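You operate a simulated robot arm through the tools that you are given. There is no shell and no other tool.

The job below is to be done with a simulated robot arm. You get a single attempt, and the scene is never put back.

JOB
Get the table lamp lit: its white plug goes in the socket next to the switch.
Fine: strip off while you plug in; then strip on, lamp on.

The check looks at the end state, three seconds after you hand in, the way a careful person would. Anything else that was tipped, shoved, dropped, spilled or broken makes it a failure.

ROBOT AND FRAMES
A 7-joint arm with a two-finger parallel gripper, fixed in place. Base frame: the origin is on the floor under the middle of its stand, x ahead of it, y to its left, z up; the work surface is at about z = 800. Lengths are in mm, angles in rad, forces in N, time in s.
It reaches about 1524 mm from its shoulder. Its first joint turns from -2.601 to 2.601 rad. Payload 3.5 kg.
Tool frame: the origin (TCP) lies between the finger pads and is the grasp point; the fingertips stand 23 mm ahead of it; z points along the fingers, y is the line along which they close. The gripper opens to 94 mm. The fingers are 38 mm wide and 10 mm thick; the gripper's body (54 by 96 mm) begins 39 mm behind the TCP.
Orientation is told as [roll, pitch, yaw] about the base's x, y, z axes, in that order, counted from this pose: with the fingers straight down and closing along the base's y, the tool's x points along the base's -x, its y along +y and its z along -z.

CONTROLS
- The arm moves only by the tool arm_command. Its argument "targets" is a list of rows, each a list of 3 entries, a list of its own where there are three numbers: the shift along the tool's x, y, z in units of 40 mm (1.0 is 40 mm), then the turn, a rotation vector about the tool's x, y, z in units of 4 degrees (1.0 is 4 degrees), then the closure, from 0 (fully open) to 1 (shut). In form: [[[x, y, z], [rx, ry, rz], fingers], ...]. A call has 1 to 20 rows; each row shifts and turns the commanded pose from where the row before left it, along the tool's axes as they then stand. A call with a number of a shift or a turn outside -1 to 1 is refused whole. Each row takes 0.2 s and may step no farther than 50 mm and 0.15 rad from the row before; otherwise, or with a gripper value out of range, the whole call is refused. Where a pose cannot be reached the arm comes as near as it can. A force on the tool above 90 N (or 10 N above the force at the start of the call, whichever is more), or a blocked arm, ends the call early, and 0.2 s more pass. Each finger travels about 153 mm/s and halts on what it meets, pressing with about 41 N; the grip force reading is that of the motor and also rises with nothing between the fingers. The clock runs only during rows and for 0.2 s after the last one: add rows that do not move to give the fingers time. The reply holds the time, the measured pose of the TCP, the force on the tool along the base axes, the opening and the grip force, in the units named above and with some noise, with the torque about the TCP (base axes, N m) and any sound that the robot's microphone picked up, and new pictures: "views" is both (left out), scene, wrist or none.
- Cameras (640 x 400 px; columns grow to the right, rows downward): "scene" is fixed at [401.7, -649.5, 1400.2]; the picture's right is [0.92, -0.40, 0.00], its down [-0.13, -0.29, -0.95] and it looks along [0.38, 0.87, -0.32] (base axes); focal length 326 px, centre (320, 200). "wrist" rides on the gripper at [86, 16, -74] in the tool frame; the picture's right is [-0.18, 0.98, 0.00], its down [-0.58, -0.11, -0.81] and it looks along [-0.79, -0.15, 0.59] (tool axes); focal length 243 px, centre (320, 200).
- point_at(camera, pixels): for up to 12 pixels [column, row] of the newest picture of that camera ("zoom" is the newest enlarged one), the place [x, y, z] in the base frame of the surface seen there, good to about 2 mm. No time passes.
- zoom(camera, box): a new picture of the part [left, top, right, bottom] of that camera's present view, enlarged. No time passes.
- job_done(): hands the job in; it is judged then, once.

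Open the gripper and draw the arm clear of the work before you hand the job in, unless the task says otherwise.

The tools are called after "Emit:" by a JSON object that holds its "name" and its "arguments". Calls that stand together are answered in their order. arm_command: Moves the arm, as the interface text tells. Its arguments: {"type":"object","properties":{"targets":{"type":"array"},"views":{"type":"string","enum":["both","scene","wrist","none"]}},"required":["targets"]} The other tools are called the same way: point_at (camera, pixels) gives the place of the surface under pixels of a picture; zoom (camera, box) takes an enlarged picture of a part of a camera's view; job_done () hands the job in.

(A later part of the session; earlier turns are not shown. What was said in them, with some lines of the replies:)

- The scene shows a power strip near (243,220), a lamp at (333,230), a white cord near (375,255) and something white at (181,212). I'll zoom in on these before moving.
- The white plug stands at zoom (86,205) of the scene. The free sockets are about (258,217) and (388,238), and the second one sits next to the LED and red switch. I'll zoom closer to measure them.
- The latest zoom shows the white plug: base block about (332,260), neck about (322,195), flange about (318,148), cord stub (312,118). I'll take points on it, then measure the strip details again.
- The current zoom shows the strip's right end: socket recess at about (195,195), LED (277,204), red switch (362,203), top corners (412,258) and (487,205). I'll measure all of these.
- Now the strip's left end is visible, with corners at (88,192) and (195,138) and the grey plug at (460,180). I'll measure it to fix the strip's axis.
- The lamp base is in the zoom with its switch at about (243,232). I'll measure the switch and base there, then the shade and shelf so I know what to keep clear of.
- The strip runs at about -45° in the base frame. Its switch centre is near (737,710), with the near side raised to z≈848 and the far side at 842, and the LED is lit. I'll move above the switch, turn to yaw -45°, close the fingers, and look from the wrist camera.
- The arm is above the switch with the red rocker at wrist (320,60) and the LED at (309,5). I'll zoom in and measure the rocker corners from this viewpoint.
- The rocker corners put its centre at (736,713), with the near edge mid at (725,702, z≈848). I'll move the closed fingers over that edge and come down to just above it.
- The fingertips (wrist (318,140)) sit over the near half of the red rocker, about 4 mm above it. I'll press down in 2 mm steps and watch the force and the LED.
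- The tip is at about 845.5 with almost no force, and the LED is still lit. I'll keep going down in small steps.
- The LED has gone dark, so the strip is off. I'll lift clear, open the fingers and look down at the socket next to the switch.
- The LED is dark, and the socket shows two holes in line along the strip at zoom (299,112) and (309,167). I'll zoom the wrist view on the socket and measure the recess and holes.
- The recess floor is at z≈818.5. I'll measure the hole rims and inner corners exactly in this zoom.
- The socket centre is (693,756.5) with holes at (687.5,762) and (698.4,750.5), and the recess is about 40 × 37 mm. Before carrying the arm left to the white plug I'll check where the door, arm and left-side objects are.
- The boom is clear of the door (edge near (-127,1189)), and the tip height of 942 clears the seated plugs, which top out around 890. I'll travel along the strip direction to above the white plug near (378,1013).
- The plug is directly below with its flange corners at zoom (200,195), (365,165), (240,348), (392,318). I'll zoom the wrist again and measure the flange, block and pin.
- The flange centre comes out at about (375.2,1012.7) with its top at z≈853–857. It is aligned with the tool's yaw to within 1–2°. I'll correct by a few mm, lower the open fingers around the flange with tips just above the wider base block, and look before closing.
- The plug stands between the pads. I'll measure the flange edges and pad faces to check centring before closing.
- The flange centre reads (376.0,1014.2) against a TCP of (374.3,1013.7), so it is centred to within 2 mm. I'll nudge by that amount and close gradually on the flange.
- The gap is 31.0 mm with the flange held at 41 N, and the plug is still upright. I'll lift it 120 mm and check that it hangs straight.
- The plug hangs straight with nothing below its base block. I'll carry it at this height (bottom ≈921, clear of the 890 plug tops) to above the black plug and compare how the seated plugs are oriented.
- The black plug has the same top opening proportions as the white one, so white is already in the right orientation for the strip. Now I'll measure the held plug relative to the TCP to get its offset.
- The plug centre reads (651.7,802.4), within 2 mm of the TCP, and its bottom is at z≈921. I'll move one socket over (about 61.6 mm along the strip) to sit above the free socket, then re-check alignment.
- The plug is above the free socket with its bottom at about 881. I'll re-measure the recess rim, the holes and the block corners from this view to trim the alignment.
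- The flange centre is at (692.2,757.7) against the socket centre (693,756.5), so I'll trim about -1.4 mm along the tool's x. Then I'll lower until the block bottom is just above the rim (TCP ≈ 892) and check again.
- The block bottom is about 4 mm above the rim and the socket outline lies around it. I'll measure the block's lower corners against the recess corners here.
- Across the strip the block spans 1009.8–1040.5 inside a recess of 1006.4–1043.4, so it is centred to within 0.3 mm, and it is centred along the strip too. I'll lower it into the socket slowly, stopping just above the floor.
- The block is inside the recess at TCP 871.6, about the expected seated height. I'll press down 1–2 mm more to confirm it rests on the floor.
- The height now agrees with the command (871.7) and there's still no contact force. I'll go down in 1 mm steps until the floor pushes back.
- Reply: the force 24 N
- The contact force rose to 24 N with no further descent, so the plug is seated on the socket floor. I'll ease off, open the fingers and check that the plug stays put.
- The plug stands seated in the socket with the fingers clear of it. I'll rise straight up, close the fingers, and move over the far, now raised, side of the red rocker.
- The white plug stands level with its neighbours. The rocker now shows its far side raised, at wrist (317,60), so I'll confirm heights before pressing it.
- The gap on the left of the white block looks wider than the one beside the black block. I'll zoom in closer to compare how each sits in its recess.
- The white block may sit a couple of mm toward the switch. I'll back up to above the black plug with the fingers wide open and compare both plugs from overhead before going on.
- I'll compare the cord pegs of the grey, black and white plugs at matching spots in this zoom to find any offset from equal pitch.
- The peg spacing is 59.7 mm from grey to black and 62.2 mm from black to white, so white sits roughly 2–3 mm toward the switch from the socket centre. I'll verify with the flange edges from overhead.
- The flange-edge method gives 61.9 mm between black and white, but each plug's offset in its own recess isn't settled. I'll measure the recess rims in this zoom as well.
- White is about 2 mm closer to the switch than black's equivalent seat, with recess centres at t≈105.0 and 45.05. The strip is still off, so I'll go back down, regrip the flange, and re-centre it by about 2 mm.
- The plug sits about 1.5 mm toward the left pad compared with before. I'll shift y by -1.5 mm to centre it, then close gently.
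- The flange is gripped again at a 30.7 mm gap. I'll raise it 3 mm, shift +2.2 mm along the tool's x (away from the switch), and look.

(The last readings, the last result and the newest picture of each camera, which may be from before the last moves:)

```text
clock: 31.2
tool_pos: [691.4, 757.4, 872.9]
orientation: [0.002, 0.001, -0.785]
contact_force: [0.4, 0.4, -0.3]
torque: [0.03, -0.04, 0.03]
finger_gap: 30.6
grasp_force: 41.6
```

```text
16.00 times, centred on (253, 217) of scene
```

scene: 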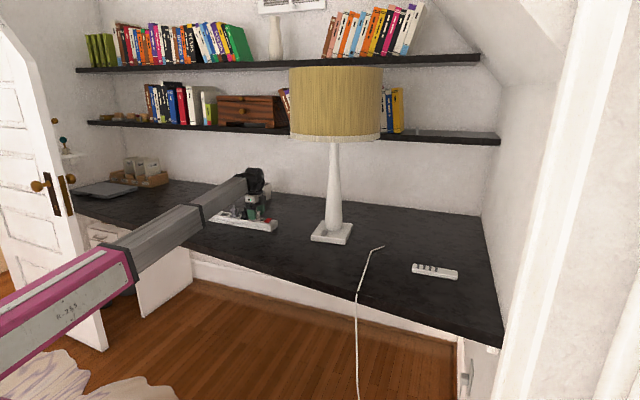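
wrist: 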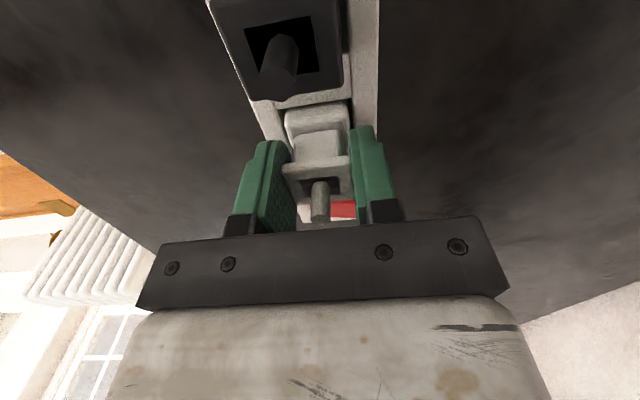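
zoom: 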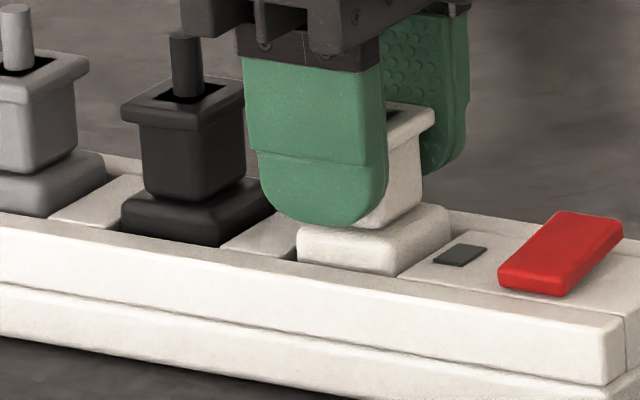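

The block's left edge moved from 305 to 297 px, about 2.3 mm, so it's now close to centred like its neighbours. I'll lower it to the floor in 1 mm steps.

Emit:
{"name": "arm_command", "arguments": {"targets": [[[0, 0, 0.025], [0, 0, 0], 1], [[0, 0, 0.025], [0, 0, 0], 1], [[0, 0, 0.025], [0, 0, 0], 1], [[0, 0, 0], [0, 0, 0], 1]], "views": "wrist"}}

Emit:
{"name": "zoom", "arguments": {"camera": "scene", "box": [238, 208, 268, 226]}}

```text
clock: 32.2
tool_pos: [690.1, 758.2, 872.0]
orientation: [0.003, 0.0, -0.787]
contact_force: [1.9, 1.7, 33.0]
torque: [0.0, -0.02, 0.01]
finger_gap: 30.6
grasp_force: 40.6
```

wrist: 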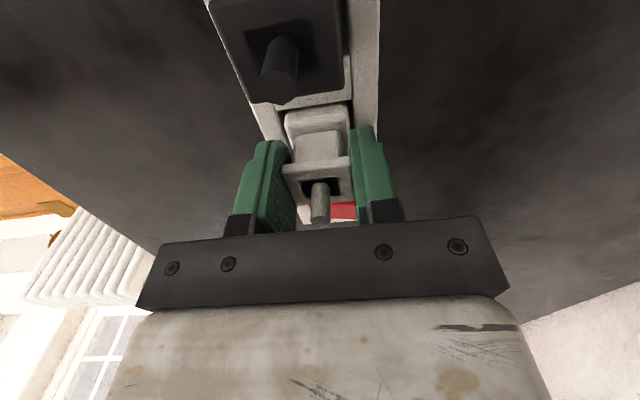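

```text
16.00 times, centred on (253, 217) of scene
```

zoom: 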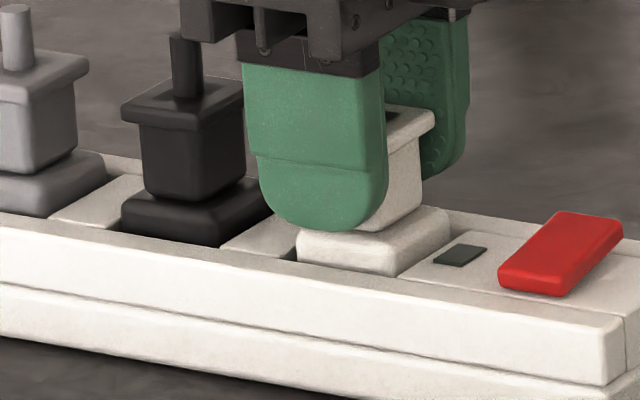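

The upward force reached 33 N with no further descent, so the plug is on the floor again. I'll ease off, open the fingers and lift straight up.

Emit:
{"name": "arm_command", "arguments": {"targets": [[[0, 0, -0.04], [0, 0, 0], 1], [[0, 0, 0], [0, 0, 0], 0.6], [[0, 0, 0], [0, 0, 0], 0.45], [[0, 0, 0], [0, 0, 0], 0.35], [[0, 0, 0], [0, 0, 0], 0.35], [[0, 0, -0.3], [0, 0, 0], 0.35], [[0, 0, -0.6], [0, 0, 0], 0.35], [[0, 0, -0.8], [0, 0, 0], 0.35], [[0, 0, -0.8], [0, 0, 0], 0.35], [[0, 0, 0], [0, 0, 0], 0.35]]}}

Emit:
{"name": "zoom", "arguments": {"camera": "scene", "box": [238, 208, 268, 226]}}

Emit:
{"name": "point_at", "arguments": {"camera": "zoom", "pixels": [[17, 38], [187, 65], [362, 90], [17, 20], [187, 48], [362, 74]]}}

```text
clock: 34.4
tool_pos: [689.7, 757.9, 972.1]
orientation: [-0.001, -0.001, -0.784]
contact_force: [0.8, 0.8, -0.2]
torque: [-0.02, -0.03, 0.01]
finger_gap: 61.1
grasp_force: 0.1
```

scene: 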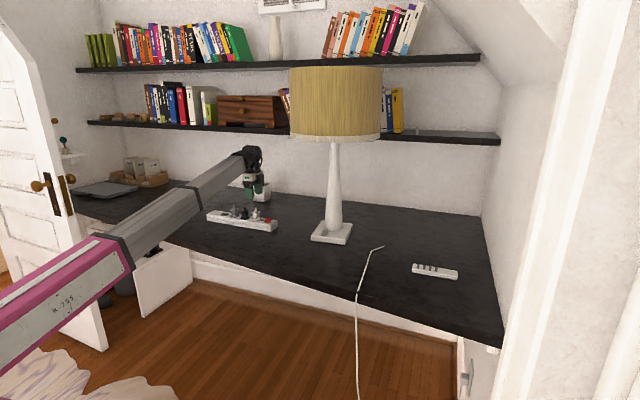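
wrist: 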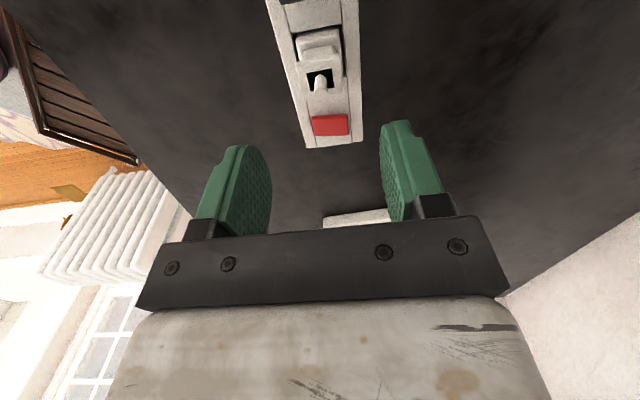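

```text
16.00 times, centred on (253, 217) of scene
```

zoom: 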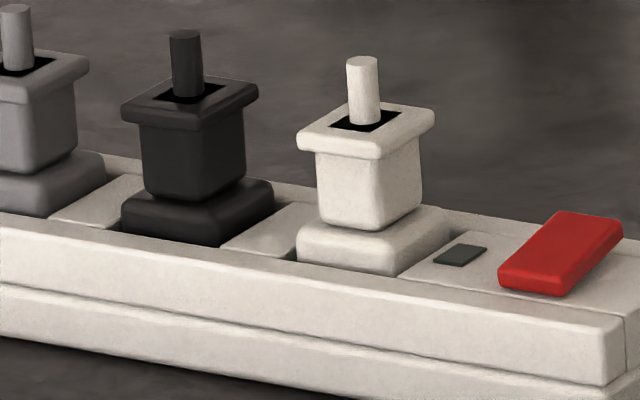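

```text
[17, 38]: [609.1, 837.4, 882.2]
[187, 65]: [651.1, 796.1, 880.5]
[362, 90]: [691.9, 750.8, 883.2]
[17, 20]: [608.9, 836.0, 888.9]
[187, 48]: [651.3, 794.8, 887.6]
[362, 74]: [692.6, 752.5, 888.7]
```

Peg spacings are now 59.0 and 60.0 mm, so the white plug is centred and upright. Next I'll close the fingers and move over the raised far side of the red rocker.

Emit:
{"name": "arm_command", "arguments": {"targets": [[[-0.54, 0.14, 0], [0, 0, 0], 0.7], [[-0.54, 0.14, 0], [0, 0, 0], 1], [[-0.54, 0.142, 0], [0, 0, 0], 1], [[0, 0, 0.7], [0, 0, 0], 1], [[0, 0, 0.8], [0, 0, 0], 1], [[0, 0, 0.7], [0, 0, 0], 1], [[0, 0, 0], [0, 0, 0], 1]]}}

Emit:
{"name": "zoom", "arguments": {"camera": "wrist", "box": [220, 40, 420, 165]}}

Emit:
{"name": "zoom", "arguments": {"camera": "scene", "box": [235, 195, 285, 230]}}

```text
clock: 36.0
tool_pos: [748.3, 724.1, 883.4]
orientation: [0.0, 0.001, -0.784]
contact_force: [-0.4, 0.6, 0.2]
torque: [0.0, 0.0, -0.02]
finger_gap: 0.0
grasp_force: 40.9
```

scene: 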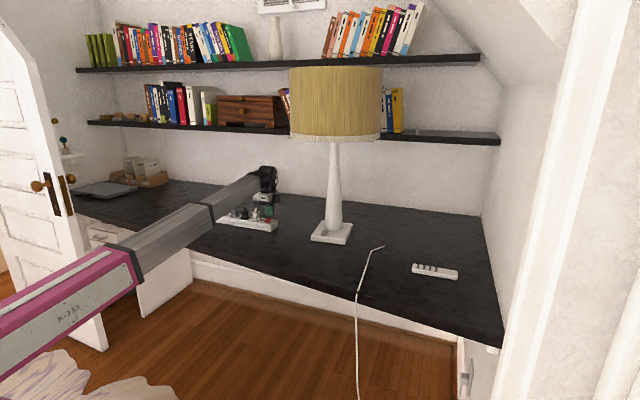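
wrist: 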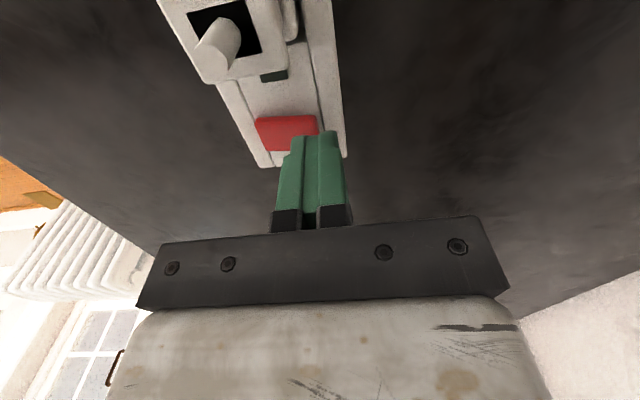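

```text
3.20 times, centred on (320, 102) of wrist
```

zoom: 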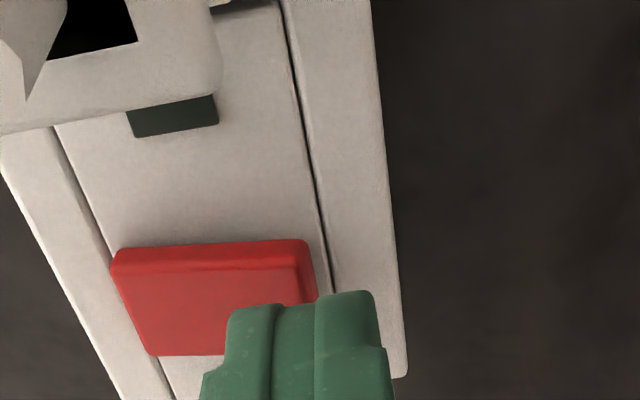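

```text
11.43 times, centred on (260, 212) of scene
```

zoom: 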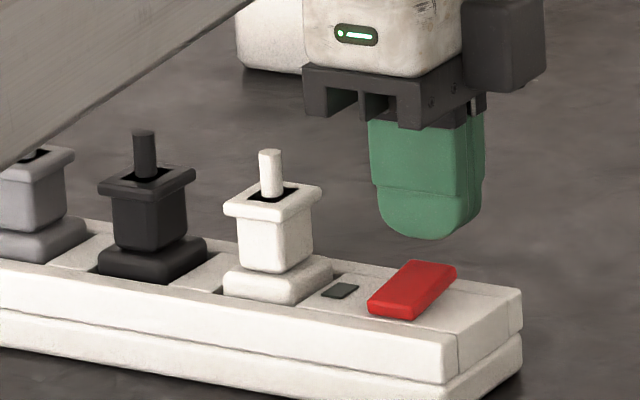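

The closed tips are over the far half of the rocker, at wrist (320,140), about 11 mm above it. I'll press down in small steps, stopping to check the LED.

Emit:
{"name": "arm_command", "arguments": {"targets": [[[0, 0, 0.15], [0, 0, 0], 1], [[0, 0, 0.1], [0, 0, 0], 1], [[0, 0, 0.05], [0, 0, 0], 1], [[0, 0, 0.05], [0, 0, 0], 1], [[0, 0, 0.05], [0, 0, 0], 1]]}}

Emit:
{"name": "zoom", "arguments": {"camera": "wrist", "box": [220, 40, 420, 165]}}

Emit:
{"name": "zoom", "arguments": {"camera": "scene", "box": [235, 195, 285, 230]}}

```text
clock: 37.2
tool_pos: [749.1, 722.5, 867.0]
orientation: [-0.002, 0.001, -0.786]
contact_force: [1.0, 0.1, 2.3]
torque: [0.0, 0.04, -0.02]
finger_gap: 0.0
grasp_force: 41.3
```

scene: 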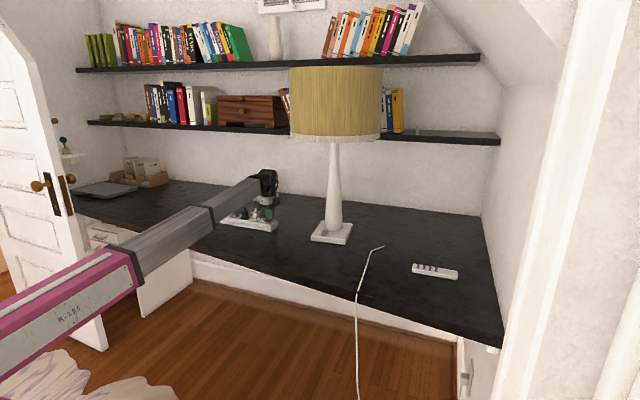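
wrist: 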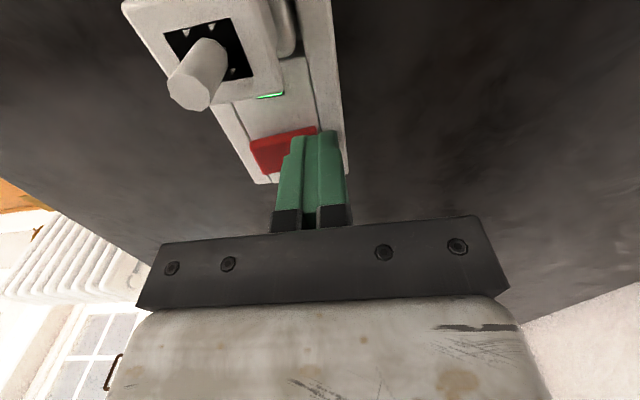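

```text
3.20 times, centred on (320, 102) of wrist
```

zoom: 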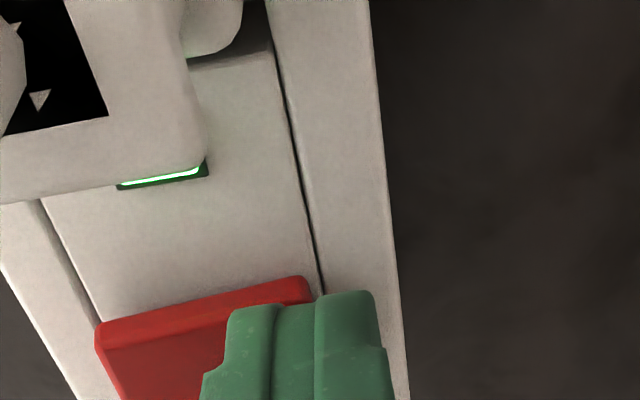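

```text
11.43 times, centred on (260, 212) of scene
```

zoom: 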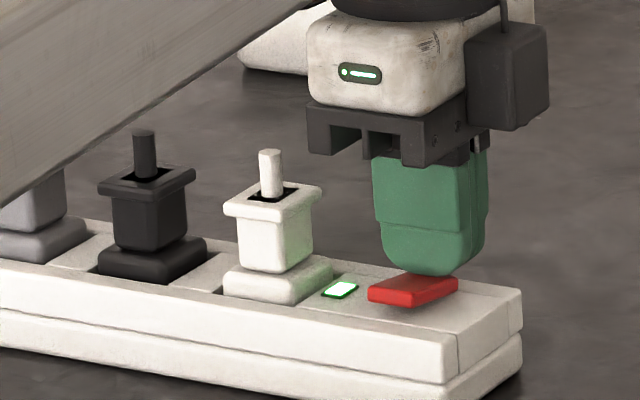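

The LED is lit green and the strip is on, but the lamp isn't lit yet, so its own switch is next. I'll measure the wrist's height profile now, to plan the approach beneath the shade (bottom at z≈1237).

Emit:
{"name": "point_at", "arguments": {"camera": "scene", "pixels": [[262, 172], [268, 172], [274, 178], [264, 186], [252, 180], [240, 185], [210, 205], [180, 222], [276, 190], [268, 198]]}}

Emit:
{"name": "zoom", "arguments": {"camera": "scene", "box": [200, 150, 296, 220]}}

Emit:
{"name": "zoom", "arguments": {"camera": "scene", "box": [280, 60, 400, 250]}}

```text
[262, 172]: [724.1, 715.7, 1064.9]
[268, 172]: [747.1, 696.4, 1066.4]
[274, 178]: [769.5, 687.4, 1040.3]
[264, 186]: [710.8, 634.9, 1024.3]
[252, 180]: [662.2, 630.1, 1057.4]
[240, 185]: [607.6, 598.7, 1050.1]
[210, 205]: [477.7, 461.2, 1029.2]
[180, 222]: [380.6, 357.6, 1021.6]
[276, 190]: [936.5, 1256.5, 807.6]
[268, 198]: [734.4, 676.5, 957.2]
```

```text
5.71 times, centred on (248, 185) of scene
```

zoom: 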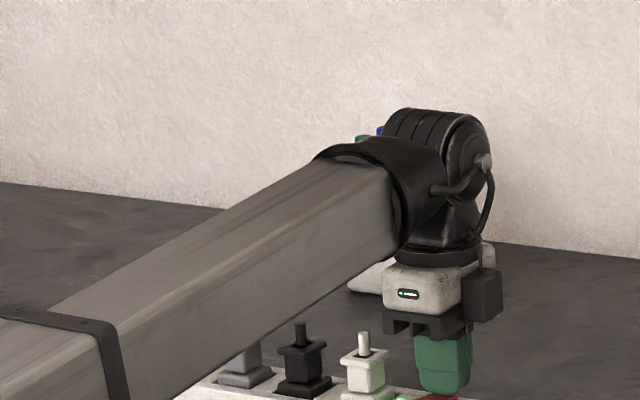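

```text
2.11 times, centred on (340, 155) of scene
```

zoom: 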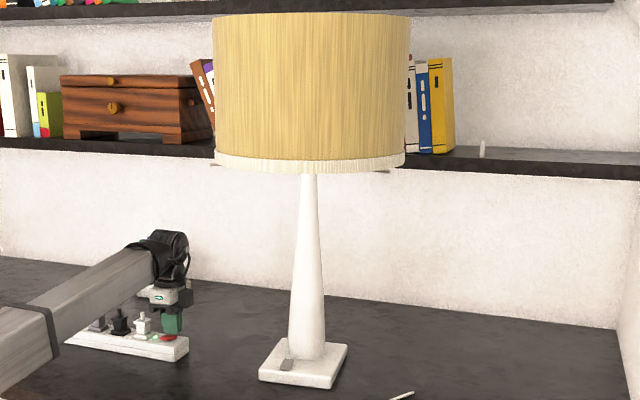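

The wrist top is only about 200 mm above the TCP, so at TCP z≈957 it stays under the shade at 1237. I'll lift off the switch, swing around on the robot side of the lamp to about (790,490), open the fingers and turn to match the lamp base.

Emit:
{"name": "arm_command", "arguments": {"targets": [[[0, 0, -0.5], [0, 0, 0], 1], [[0, 0, -0.9], [0, 0, 0], 1], [[0, 0, -0.85], [0, 0, 0], 1], [[-0.806, -0.564, 0], [0, 0, 0], 0.8], [[-0.806, -0.564, 0], [0, 0, 0], 0.5], [[-0.806, -0.564, 0], [0, 0, 0], 0], [[-0.806, -0.564, 0], [0, 0, 0], 0], [[-0.806, -0.564, 0], [0, 0, 0], 0], [[-0.806, -0.564, 0], [0, 0, 0], 0], [[0, 0, 0], [0, 0, -0.7], 0], [[0, 0, 0], [0, 0, -0.7], 0], [[0, 0, 0], [0, 0, 0], 0]]}}

Emit:
{"name": "zoom", "arguments": {"camera": "scene", "box": [205, 190, 285, 240]}}

```text
clock: 39.8
tool_pos: [789.6, 490.6, 956.7]
orientation: [0.0, 0.0, -0.686]
contact_force: [0.4, 0.6, 0.1]
torque: [0.01, -0.01, 0.0]
finger_gap: 94.1
grasp_force: 0.2
```

scene: 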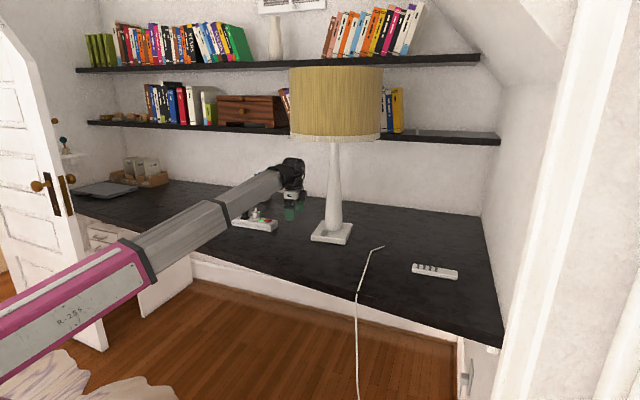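
wrist: 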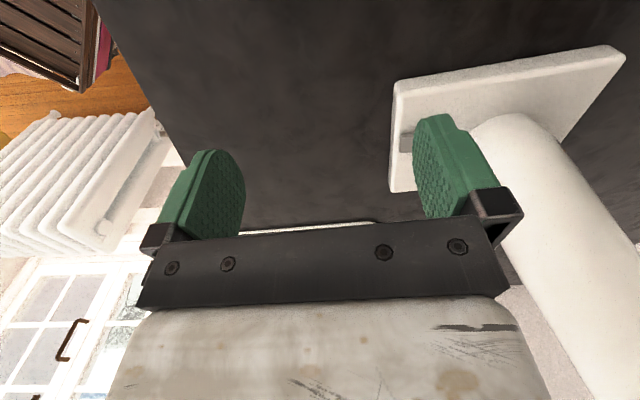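

```text
8.00 times, centred on (245, 215) of scene
```

zoom: 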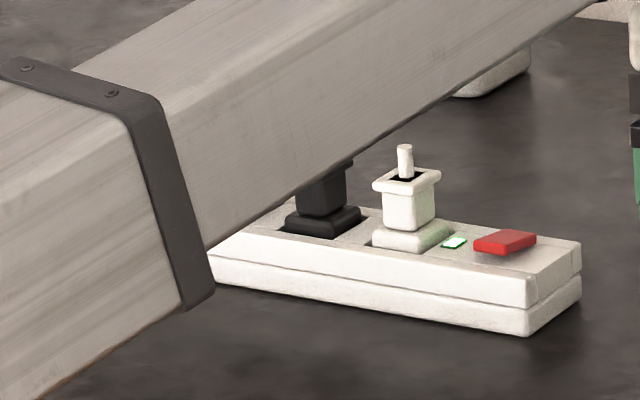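

The strip stays on with the plug seated. The wrist view shows the lamp base with its grey switch at about (406,145), partly behind the right finger, so I'll zoom in and measure.

Emit:
{"name": "zoom", "arguments": {"camera": "wrist", "box": [380, 70, 460, 200]}}

Emit:
{"name": "point_at", "arguments": {"camera": "wrist", "pixels": [[397, 86], [612, 50], [392, 186], [402, 137], [401, 150], [412, 134], [411, 150], [470, 130], [500, 117], [530, 130], [405, 143], [560, 140]]}}

```text
3.08 times, centred on (420, 135) of wrist
```

zoom: 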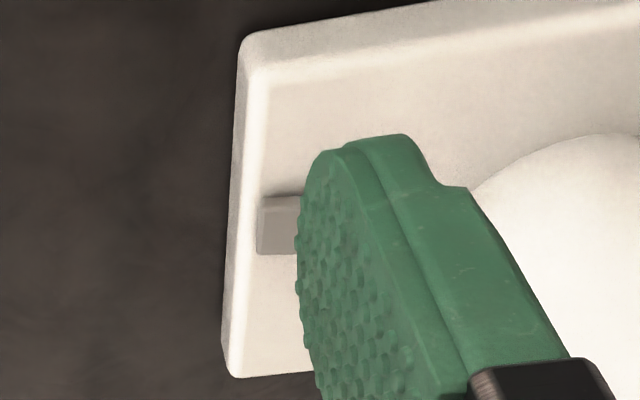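

```text
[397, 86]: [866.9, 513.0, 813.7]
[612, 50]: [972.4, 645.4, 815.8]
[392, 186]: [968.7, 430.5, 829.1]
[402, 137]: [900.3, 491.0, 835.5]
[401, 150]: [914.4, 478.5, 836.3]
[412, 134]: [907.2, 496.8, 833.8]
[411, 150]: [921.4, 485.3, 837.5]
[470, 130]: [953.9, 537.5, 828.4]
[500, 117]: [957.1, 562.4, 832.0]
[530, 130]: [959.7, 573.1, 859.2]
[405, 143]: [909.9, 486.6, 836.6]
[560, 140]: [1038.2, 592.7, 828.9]
```

The right finger hides part of the switch. I'll close the fingers here for an unobstructed look and measure the rocker properly.

Emit:
{"name": "arm_command", "arguments": {"targets": [[[0, 0, 0], [0, 0, 0], 0.6], [[0, 0, 0], [0, 0, 0], 1], [[0, 0, 0], [0, 0, 0], 1]], "views": "wrist"}}

Emit:
{"name": "zoom", "arguments": {"camera": "wrist", "box": [380, 100, 460, 180]}}

```text
clock: 40.6
tool_pos: [789.9, 491.0, 957.4]
orientation: [0.001, -0.001, -0.688]
contact_force: [-0.3, -0.3, -0.8]
torque: [-0.01, 0.02, -0.04]
finger_gap: 0.0
grasp_force: 40.8
```

wrist: 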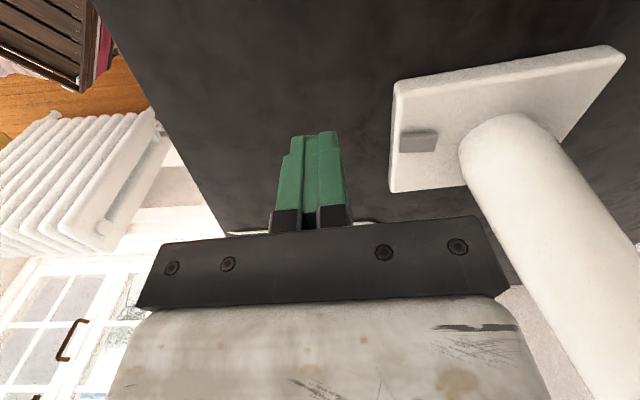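

```text
5.00 times, centred on (420, 140) of wrist
```

zoom: 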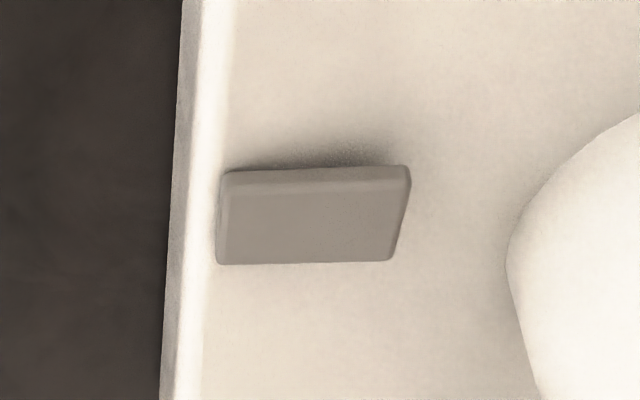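

The grey rocker is fully visible now, with its right (pole-side) end raised and casting a shadow. I'll measure its corners.

Emit:
{"name": "point_at", "arguments": {"camera": "zoom", "pixels": [[226, 180], [222, 258], [402, 174], [388, 254], [310, 215], [360, 210], [250, 215], [390, 210], [440, 210], [500, 240], [540, 300], [210, 330]]}}

Emit:
{"name": "point_at", "arguments": {"camera": "wrist", "pixels": [[465, 150], [475, 175], [480, 190], [495, 230], [520, 280], [560, 200], [600, 300]]}}

```text
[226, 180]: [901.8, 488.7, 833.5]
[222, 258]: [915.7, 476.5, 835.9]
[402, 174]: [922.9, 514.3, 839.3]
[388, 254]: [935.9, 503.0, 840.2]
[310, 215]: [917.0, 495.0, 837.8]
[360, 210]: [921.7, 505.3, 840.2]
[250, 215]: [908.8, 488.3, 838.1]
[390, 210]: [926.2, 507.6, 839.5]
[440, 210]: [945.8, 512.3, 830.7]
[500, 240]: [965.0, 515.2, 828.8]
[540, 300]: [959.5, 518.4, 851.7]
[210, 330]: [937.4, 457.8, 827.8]
```

```text
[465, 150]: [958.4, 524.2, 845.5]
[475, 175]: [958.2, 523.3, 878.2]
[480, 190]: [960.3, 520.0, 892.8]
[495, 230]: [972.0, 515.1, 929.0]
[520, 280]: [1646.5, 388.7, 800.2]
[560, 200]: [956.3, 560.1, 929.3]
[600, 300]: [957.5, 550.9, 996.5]
```

The rocker centre is (919,495.6), its inner end is raised to z≈840 and its outer end is at 835. I'll open the gripper so a single (+y) finger can press the inner end while the gripper body stays clear of the pole. First I move to about (893,464) and descend to a hover.

Emit:
{"name": "arm_command", "arguments": {"targets": [[[0, 0, 0], [0, 0, 0], 0.5], [[0, 0, 0], [0, 0, 0], 0], [[0, 0, 0], [0, 0, 0], 0], [[-0.8075, 0.37, 0], [0, 0, 0], 0], [[-0.8075, 0.37, 0], [0, 0, 0], 0], [[-0.8075, 0.37, 0], [0, 0, 0], 0], [[0, 0, 0.6], [0, 0, 0], 0], [[0, 0, 0.7], [0, 0, 0], 0], [[0, 0, 0], [0, 0, 0], 0]]}}

Emit:
{"name": "zoom", "arguments": {"camera": "wrist", "box": [360, 60, 520, 220]}}

Emit:
{"name": "zoom", "arguments": {"camera": "scene", "box": [270, 120, 400, 260]}}

```text
clock: 42.6
tool_pos: [891.9, 463.3, 905.7]
orientation: [0.0, 0.001, -0.687]
contact_force: [-0.6, -0.3, -0.3]
torque: [-0.01, 0.01, 0.0]
finger_gap: 94.2
grasp_force: 0.0
```

scene: 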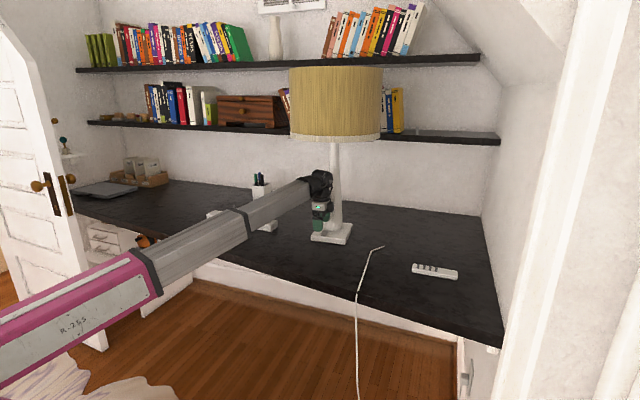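
wrist: 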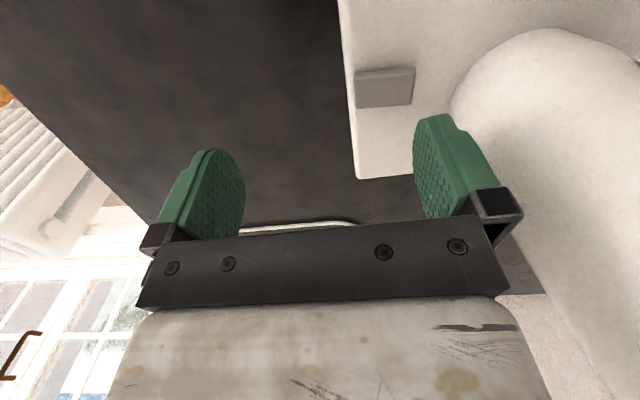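

```text
2.50 times, centred on (440, 140) of wrist
```

zoom: 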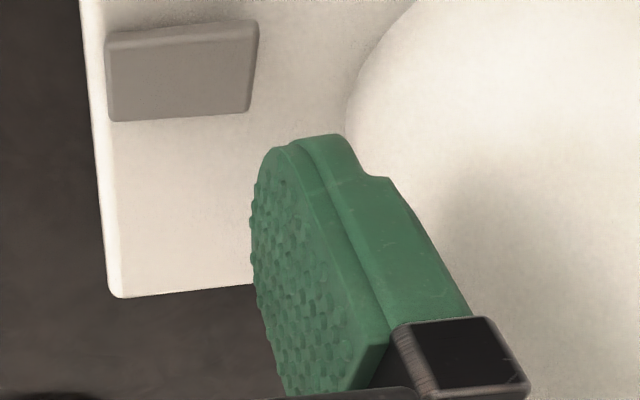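

```text
2.86 times, centred on (335, 190) of scene
```

zoom: 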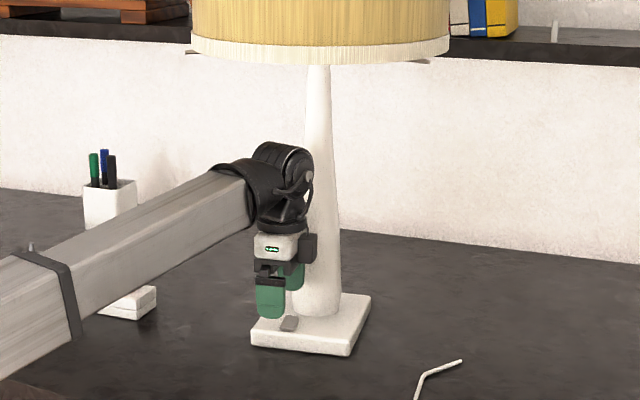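

The gripper is beneath the shade, beside the pole, with clearance. I'll measure the rocker corners and the finger's tip here to align the press.

Emit:
{"name": "zoom", "arguments": {"camera": "wrist", "box": [340, 55, 460, 155]}}

Emit:
{"name": "point_at", "arguments": {"camera": "wrist", "pixels": [[358, 73], [359, 104], [411, 70], [408, 101], [385, 88], [420, 125], [428, 117], [437, 116], [444, 121], [432, 120]]}}

```text
4.00 times, centred on (400, 105) of wrist
```

zoom: 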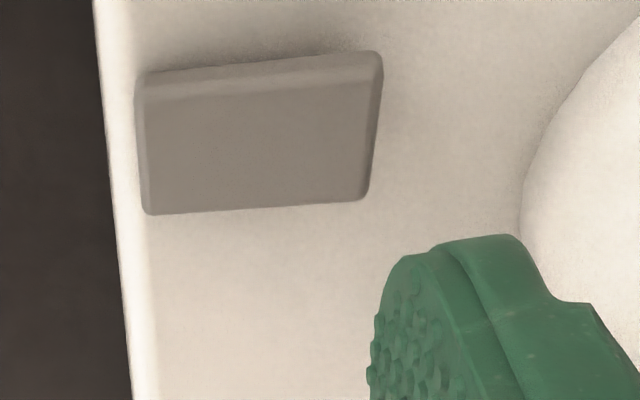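

```text
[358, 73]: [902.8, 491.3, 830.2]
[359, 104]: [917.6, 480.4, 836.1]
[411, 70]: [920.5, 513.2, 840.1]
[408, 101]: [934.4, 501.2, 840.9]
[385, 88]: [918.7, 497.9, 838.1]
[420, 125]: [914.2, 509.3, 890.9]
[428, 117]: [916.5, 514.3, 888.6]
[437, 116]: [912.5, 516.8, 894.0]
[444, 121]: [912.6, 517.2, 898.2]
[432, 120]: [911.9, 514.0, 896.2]
```

The finger's inner face will land about 4 mm past the rocker's centre toward its raised end. I'll shift another 1.5 mm that way and descend to just above it.

Emit:
{"name": "arm_command", "arguments": {"targets": [[[0, 0.04, 0.4], [0, 0, 0], 0], [[0, 0, 0.35], [0, 0, 0], 0], [[0, 0, 0.1], [0, 0, 0], 0], [[0, 0, 0], [0, 0, 0], 0]]}}

Emit:
{"name": "zoom", "arguments": {"camera": "wrist", "box": [340, 55, 500, 185]}}

Emit:
{"name": "zoom", "arguments": {"camera": "scene", "box": [300, 200, 364, 250]}}

```text
clock: 43.6
tool_pos: [893.8, 463.4, 871.4]
orientation: [0.001, 0.0, -0.687]
contact_force: [-0.7, 0.3, -0.1]
torque: [0.01, -0.01, -0.01]
finger_gap: 94.2
grasp_force: 0.0
```

scene: 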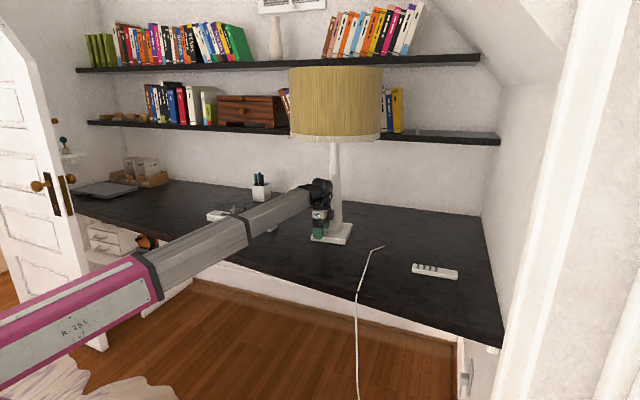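
wrist: 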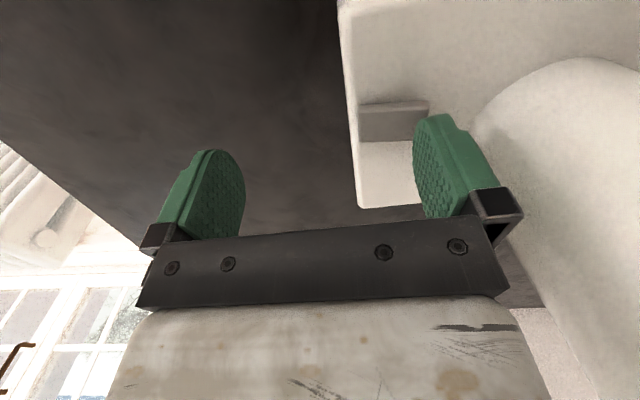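

```text
3.08 times, centred on (420, 120) of wrist
```

zoom: 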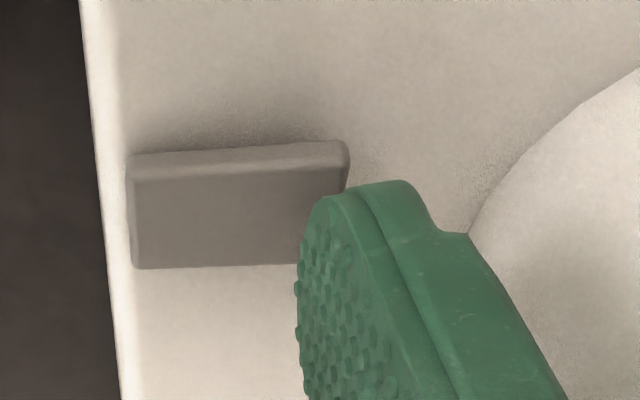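

```text
8.00 times, centred on (332, 225) of scene
```

zoom: 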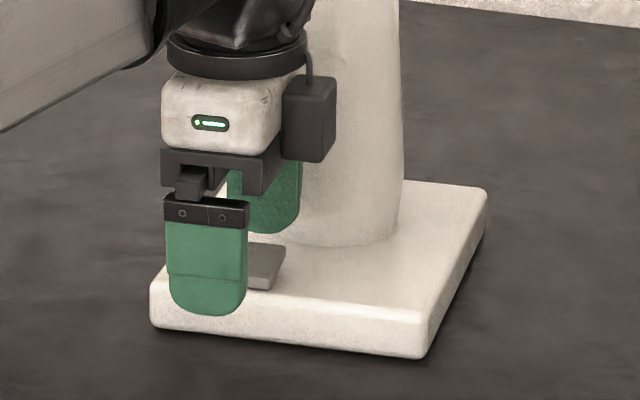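

The finger is about 8 mm above the raised end of the rocker and nothing else is near contact. I'll lower in 2 mm steps until it presses.

Emit:
{"name": "arm_command", "arguments": {"targets": [[[0, 0, 0.06], [0, 0, 0], 0], [[0, 0, 0.06], [0, 0, 0], 0], [[0, 0, 0.05], [0, 0, 0], 0], [[0, 0, 0.05], [0, 0, 0], 0]]}}

Emit:
{"name": "zoom", "arguments": {"camera": "wrist", "box": [340, 55, 500, 185]}}

```text
clock: 44.6
tool_pos: [893.5, 465.2, 862.4]
orientation: [0.0, -0.001, -0.688]
contact_force: [0.4, 1.1, 1.0]
torque: [0.06, -0.06, -0.02]
finger_gap: 93.8
grasp_force: 0.0
```

scene: 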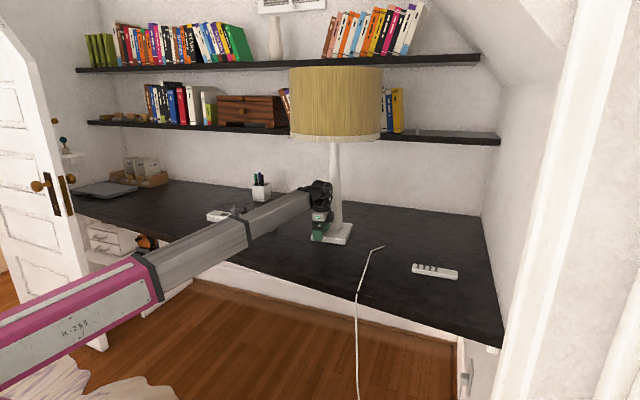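
wrist: 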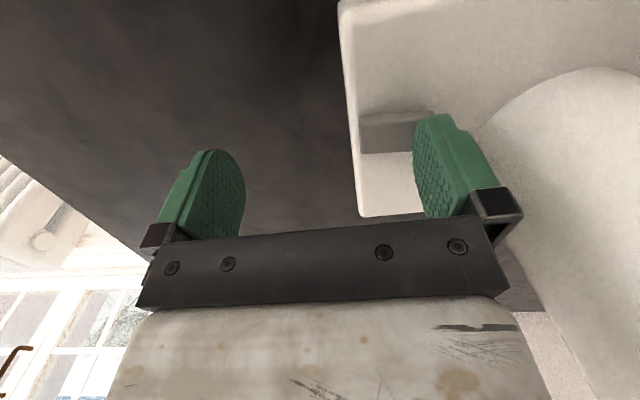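

```text
3.08 times, centred on (420, 120) of wrist
```

zoom: 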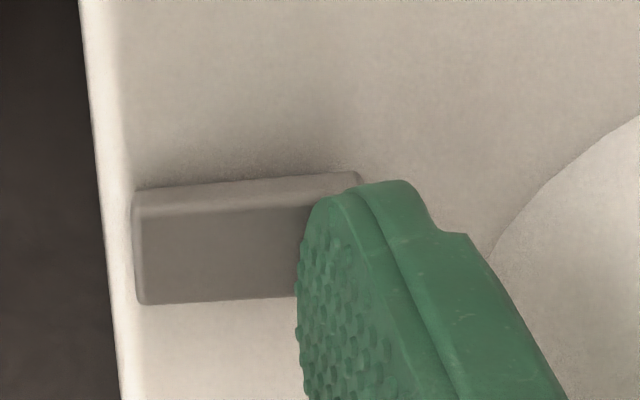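

A small torque shows first contact at tip z≈839. I'll press about 3 mm more.

Emit:
{"name": "arm_command", "arguments": {"targets": [[[0, 0, 0.04], [0, 0, 0], 0], [[0, 0, 0.04], [0, 0, 0], 0]]}}

Emit:
{"name": "zoom", "arguments": {"camera": "wrist", "box": [340, 55, 500, 185]}}

```text
clock: 45.2
tool_pos: [892.9, 463.7, 860.0]
orientation: [0.002, 0.0, -0.687]
contact_force: [0.1, 0.0, 3.6]
torque: [0.11, 0.0, 0.0]
finger_gap: 93.9
grasp_force: 0.2
```

scene: 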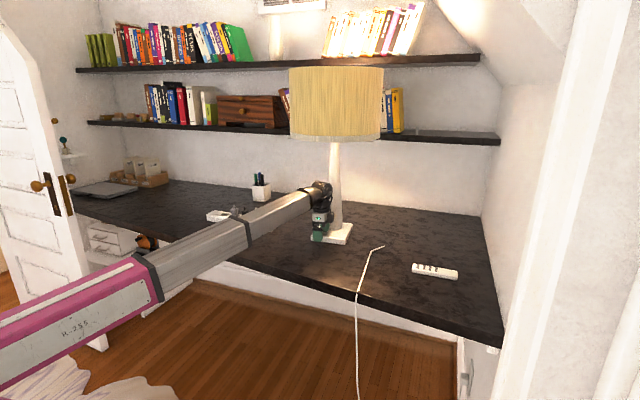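
wrist: 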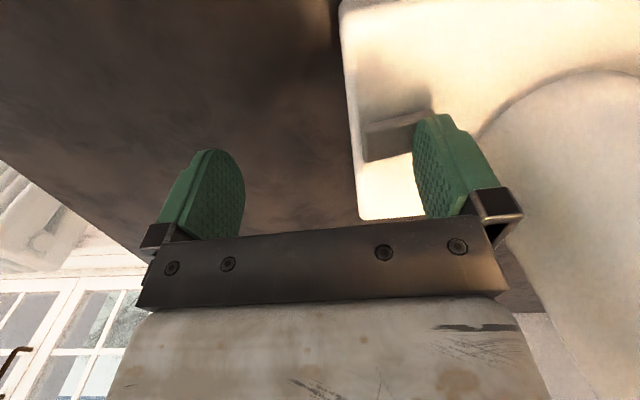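

```text
3.08 times, centred on (420, 120) of wrist
```

zoom: 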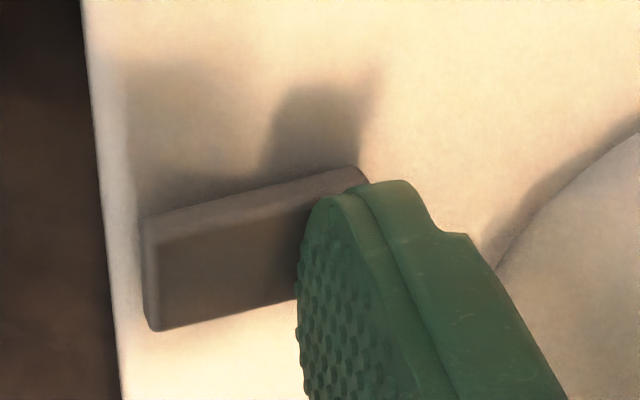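

The lamp is lit and the rocker's inner end has gone down. I'll press one more millimetre so it latches fully, then lift straight up and back out from under the shade.

Emit:
{"name": "arm_command", "arguments": {"targets": [[[0, 0, 0.025], [0, 0, 0], 0], [[0, 0, 0], [0, 0, 0], 0], [[0, 0, -0.2], [0, 0, 0], 0], [[0, 0, -0.6], [0, 0, 0], 0], [[0, 0, -0.8], [0, 0, 0], 0], [[0, 0, -0.6], [0, 0, 0], 0], [[0, 0, 0], [0, 0, 0], 0]]}}

Emit:
{"name": "zoom", "arguments": {"camera": "wrist", "box": [320, 0, 480, 120]}}

```text
clock: 46.8
tool_pos: [893.3, 464.4, 947.1]
orientation: [0.001, -0.002, -0.689]
contact_force: [-0.4, 1.4, 0.3]
torque: [-0.03, 0.03, 0.0]
finger_gap: 93.9
grasp_force: 0.2
```

scene: 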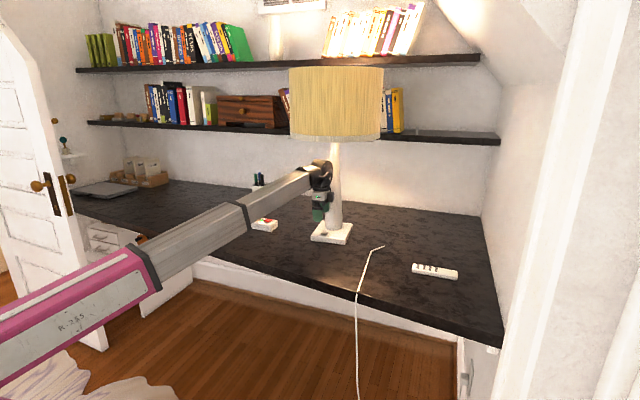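
wrist: 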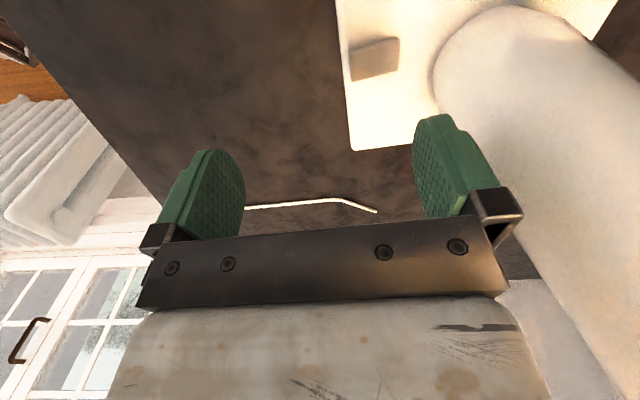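

```text
3.33 times, centred on (400, 60) of wrist
```

zoom: 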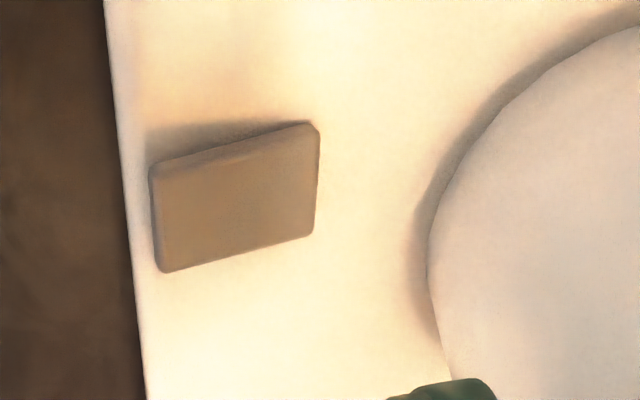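

The lamp stays lit after release. I'll back out along the same path from under the shade, draw the arm well clear, and take a final look.

Emit:
{"name": "arm_command", "arguments": {"targets": [[[0.8075, -0.37, 0], [0, 0, 0], 0], [[0.8075, -0.37, 0], [0, 0, 0], 0], [[0.8075, -0.37, 0], [0, 0, 0], 0], [[0.34, -0.766, 0], [0, 0, 0], 0], [[0.34, -0.766, 0], [0, 0, 0], 0], [[0.34, -0.766, 0], [0, 0, 0], 0], [[0.34, -0.766, 0], [0, 0, 0], 0], [[0, -0.5, -0.8], [0, 0, 0], 0], [[0, -0.5, -0.8], [0, 0, 0], 0], [[0, -0.5, -0.8], [0, 0, 0], 0], [[0, -0.5, -0.8], [0, 0, 0], 0], [[0, 0, 0], [0, 0, 0], 0]]}}

Emit:
{"name": "zoom", "arguments": {"camera": "scene", "box": [160, 160, 400, 310]}}

Emit:
{"name": "zoom", "arguments": {"camera": "scene", "box": [205, 195, 285, 240]}}

```text
clock: 49.4
tool_pos: [619.6, 369.0, 1075.1]
orientation: [-0.001, 0.0, -0.687]
contact_force: [0.0, -0.8, -0.3]
torque: [-0.01, -0.04, 0.03]
finger_gap: 93.9
grasp_force: 0.0
```

scene: 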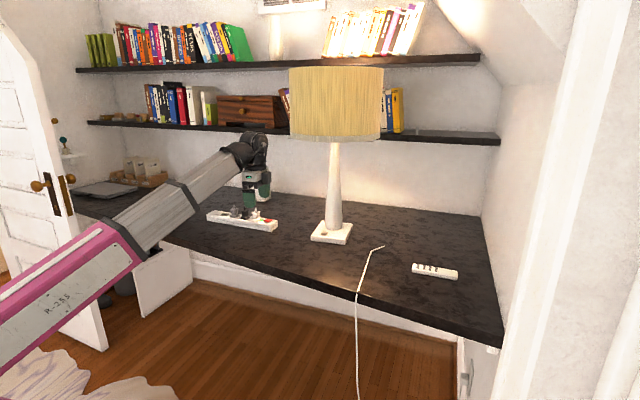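
wrist: 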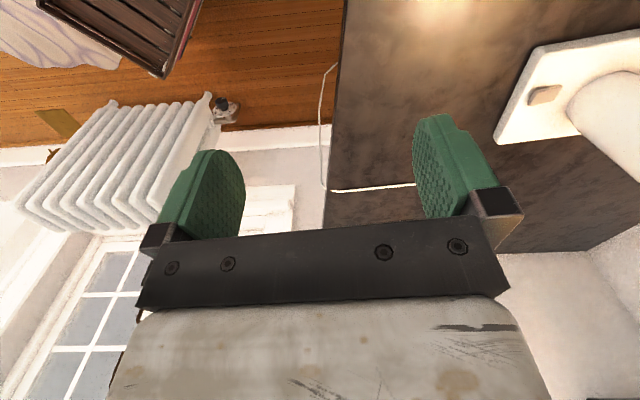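

```text
2.67 times, centred on (280, 235) of scene
```

zoom: 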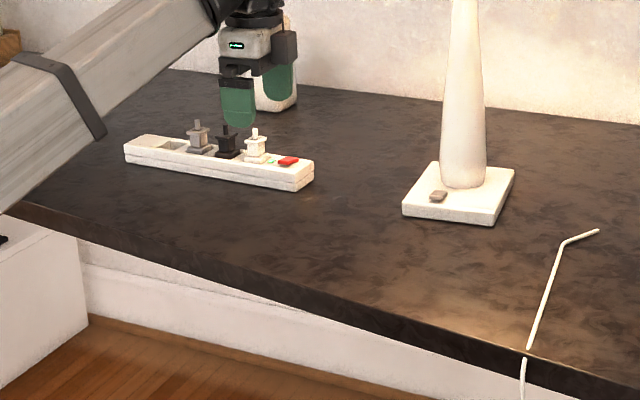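

```text
8.00 times, centred on (245, 218) of scene
```

zoom: 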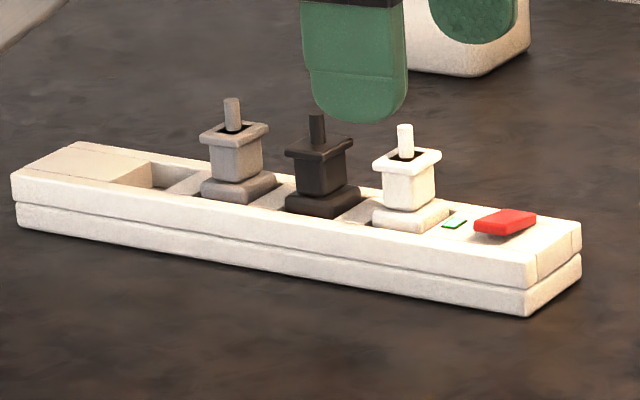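

The lamp is lit, the strip LED is green, and the white plug is seated next to the red switch. Nothing else has moved, the gripper is open, and the arm is clear at (620,369,1075), so I'm handing in.

Emit:
{"name": "job_done", "arguments": {}}

```text
The job is handed in.
```

The table lamp is lit. Its white plug is seated in the socket next to the red switch, and the strip's green light is on.

I followed your order: strip off, plug in, strip on, then lamp on. The plug first sat about 2 mm off centre, so I regripped it and re-centred it before turning the strip back on.

The grey and black plugs stayed in place, and I saw nothing tipped or knocked in the final pictures. I opened the gripper and drew the arm clear before handing in.
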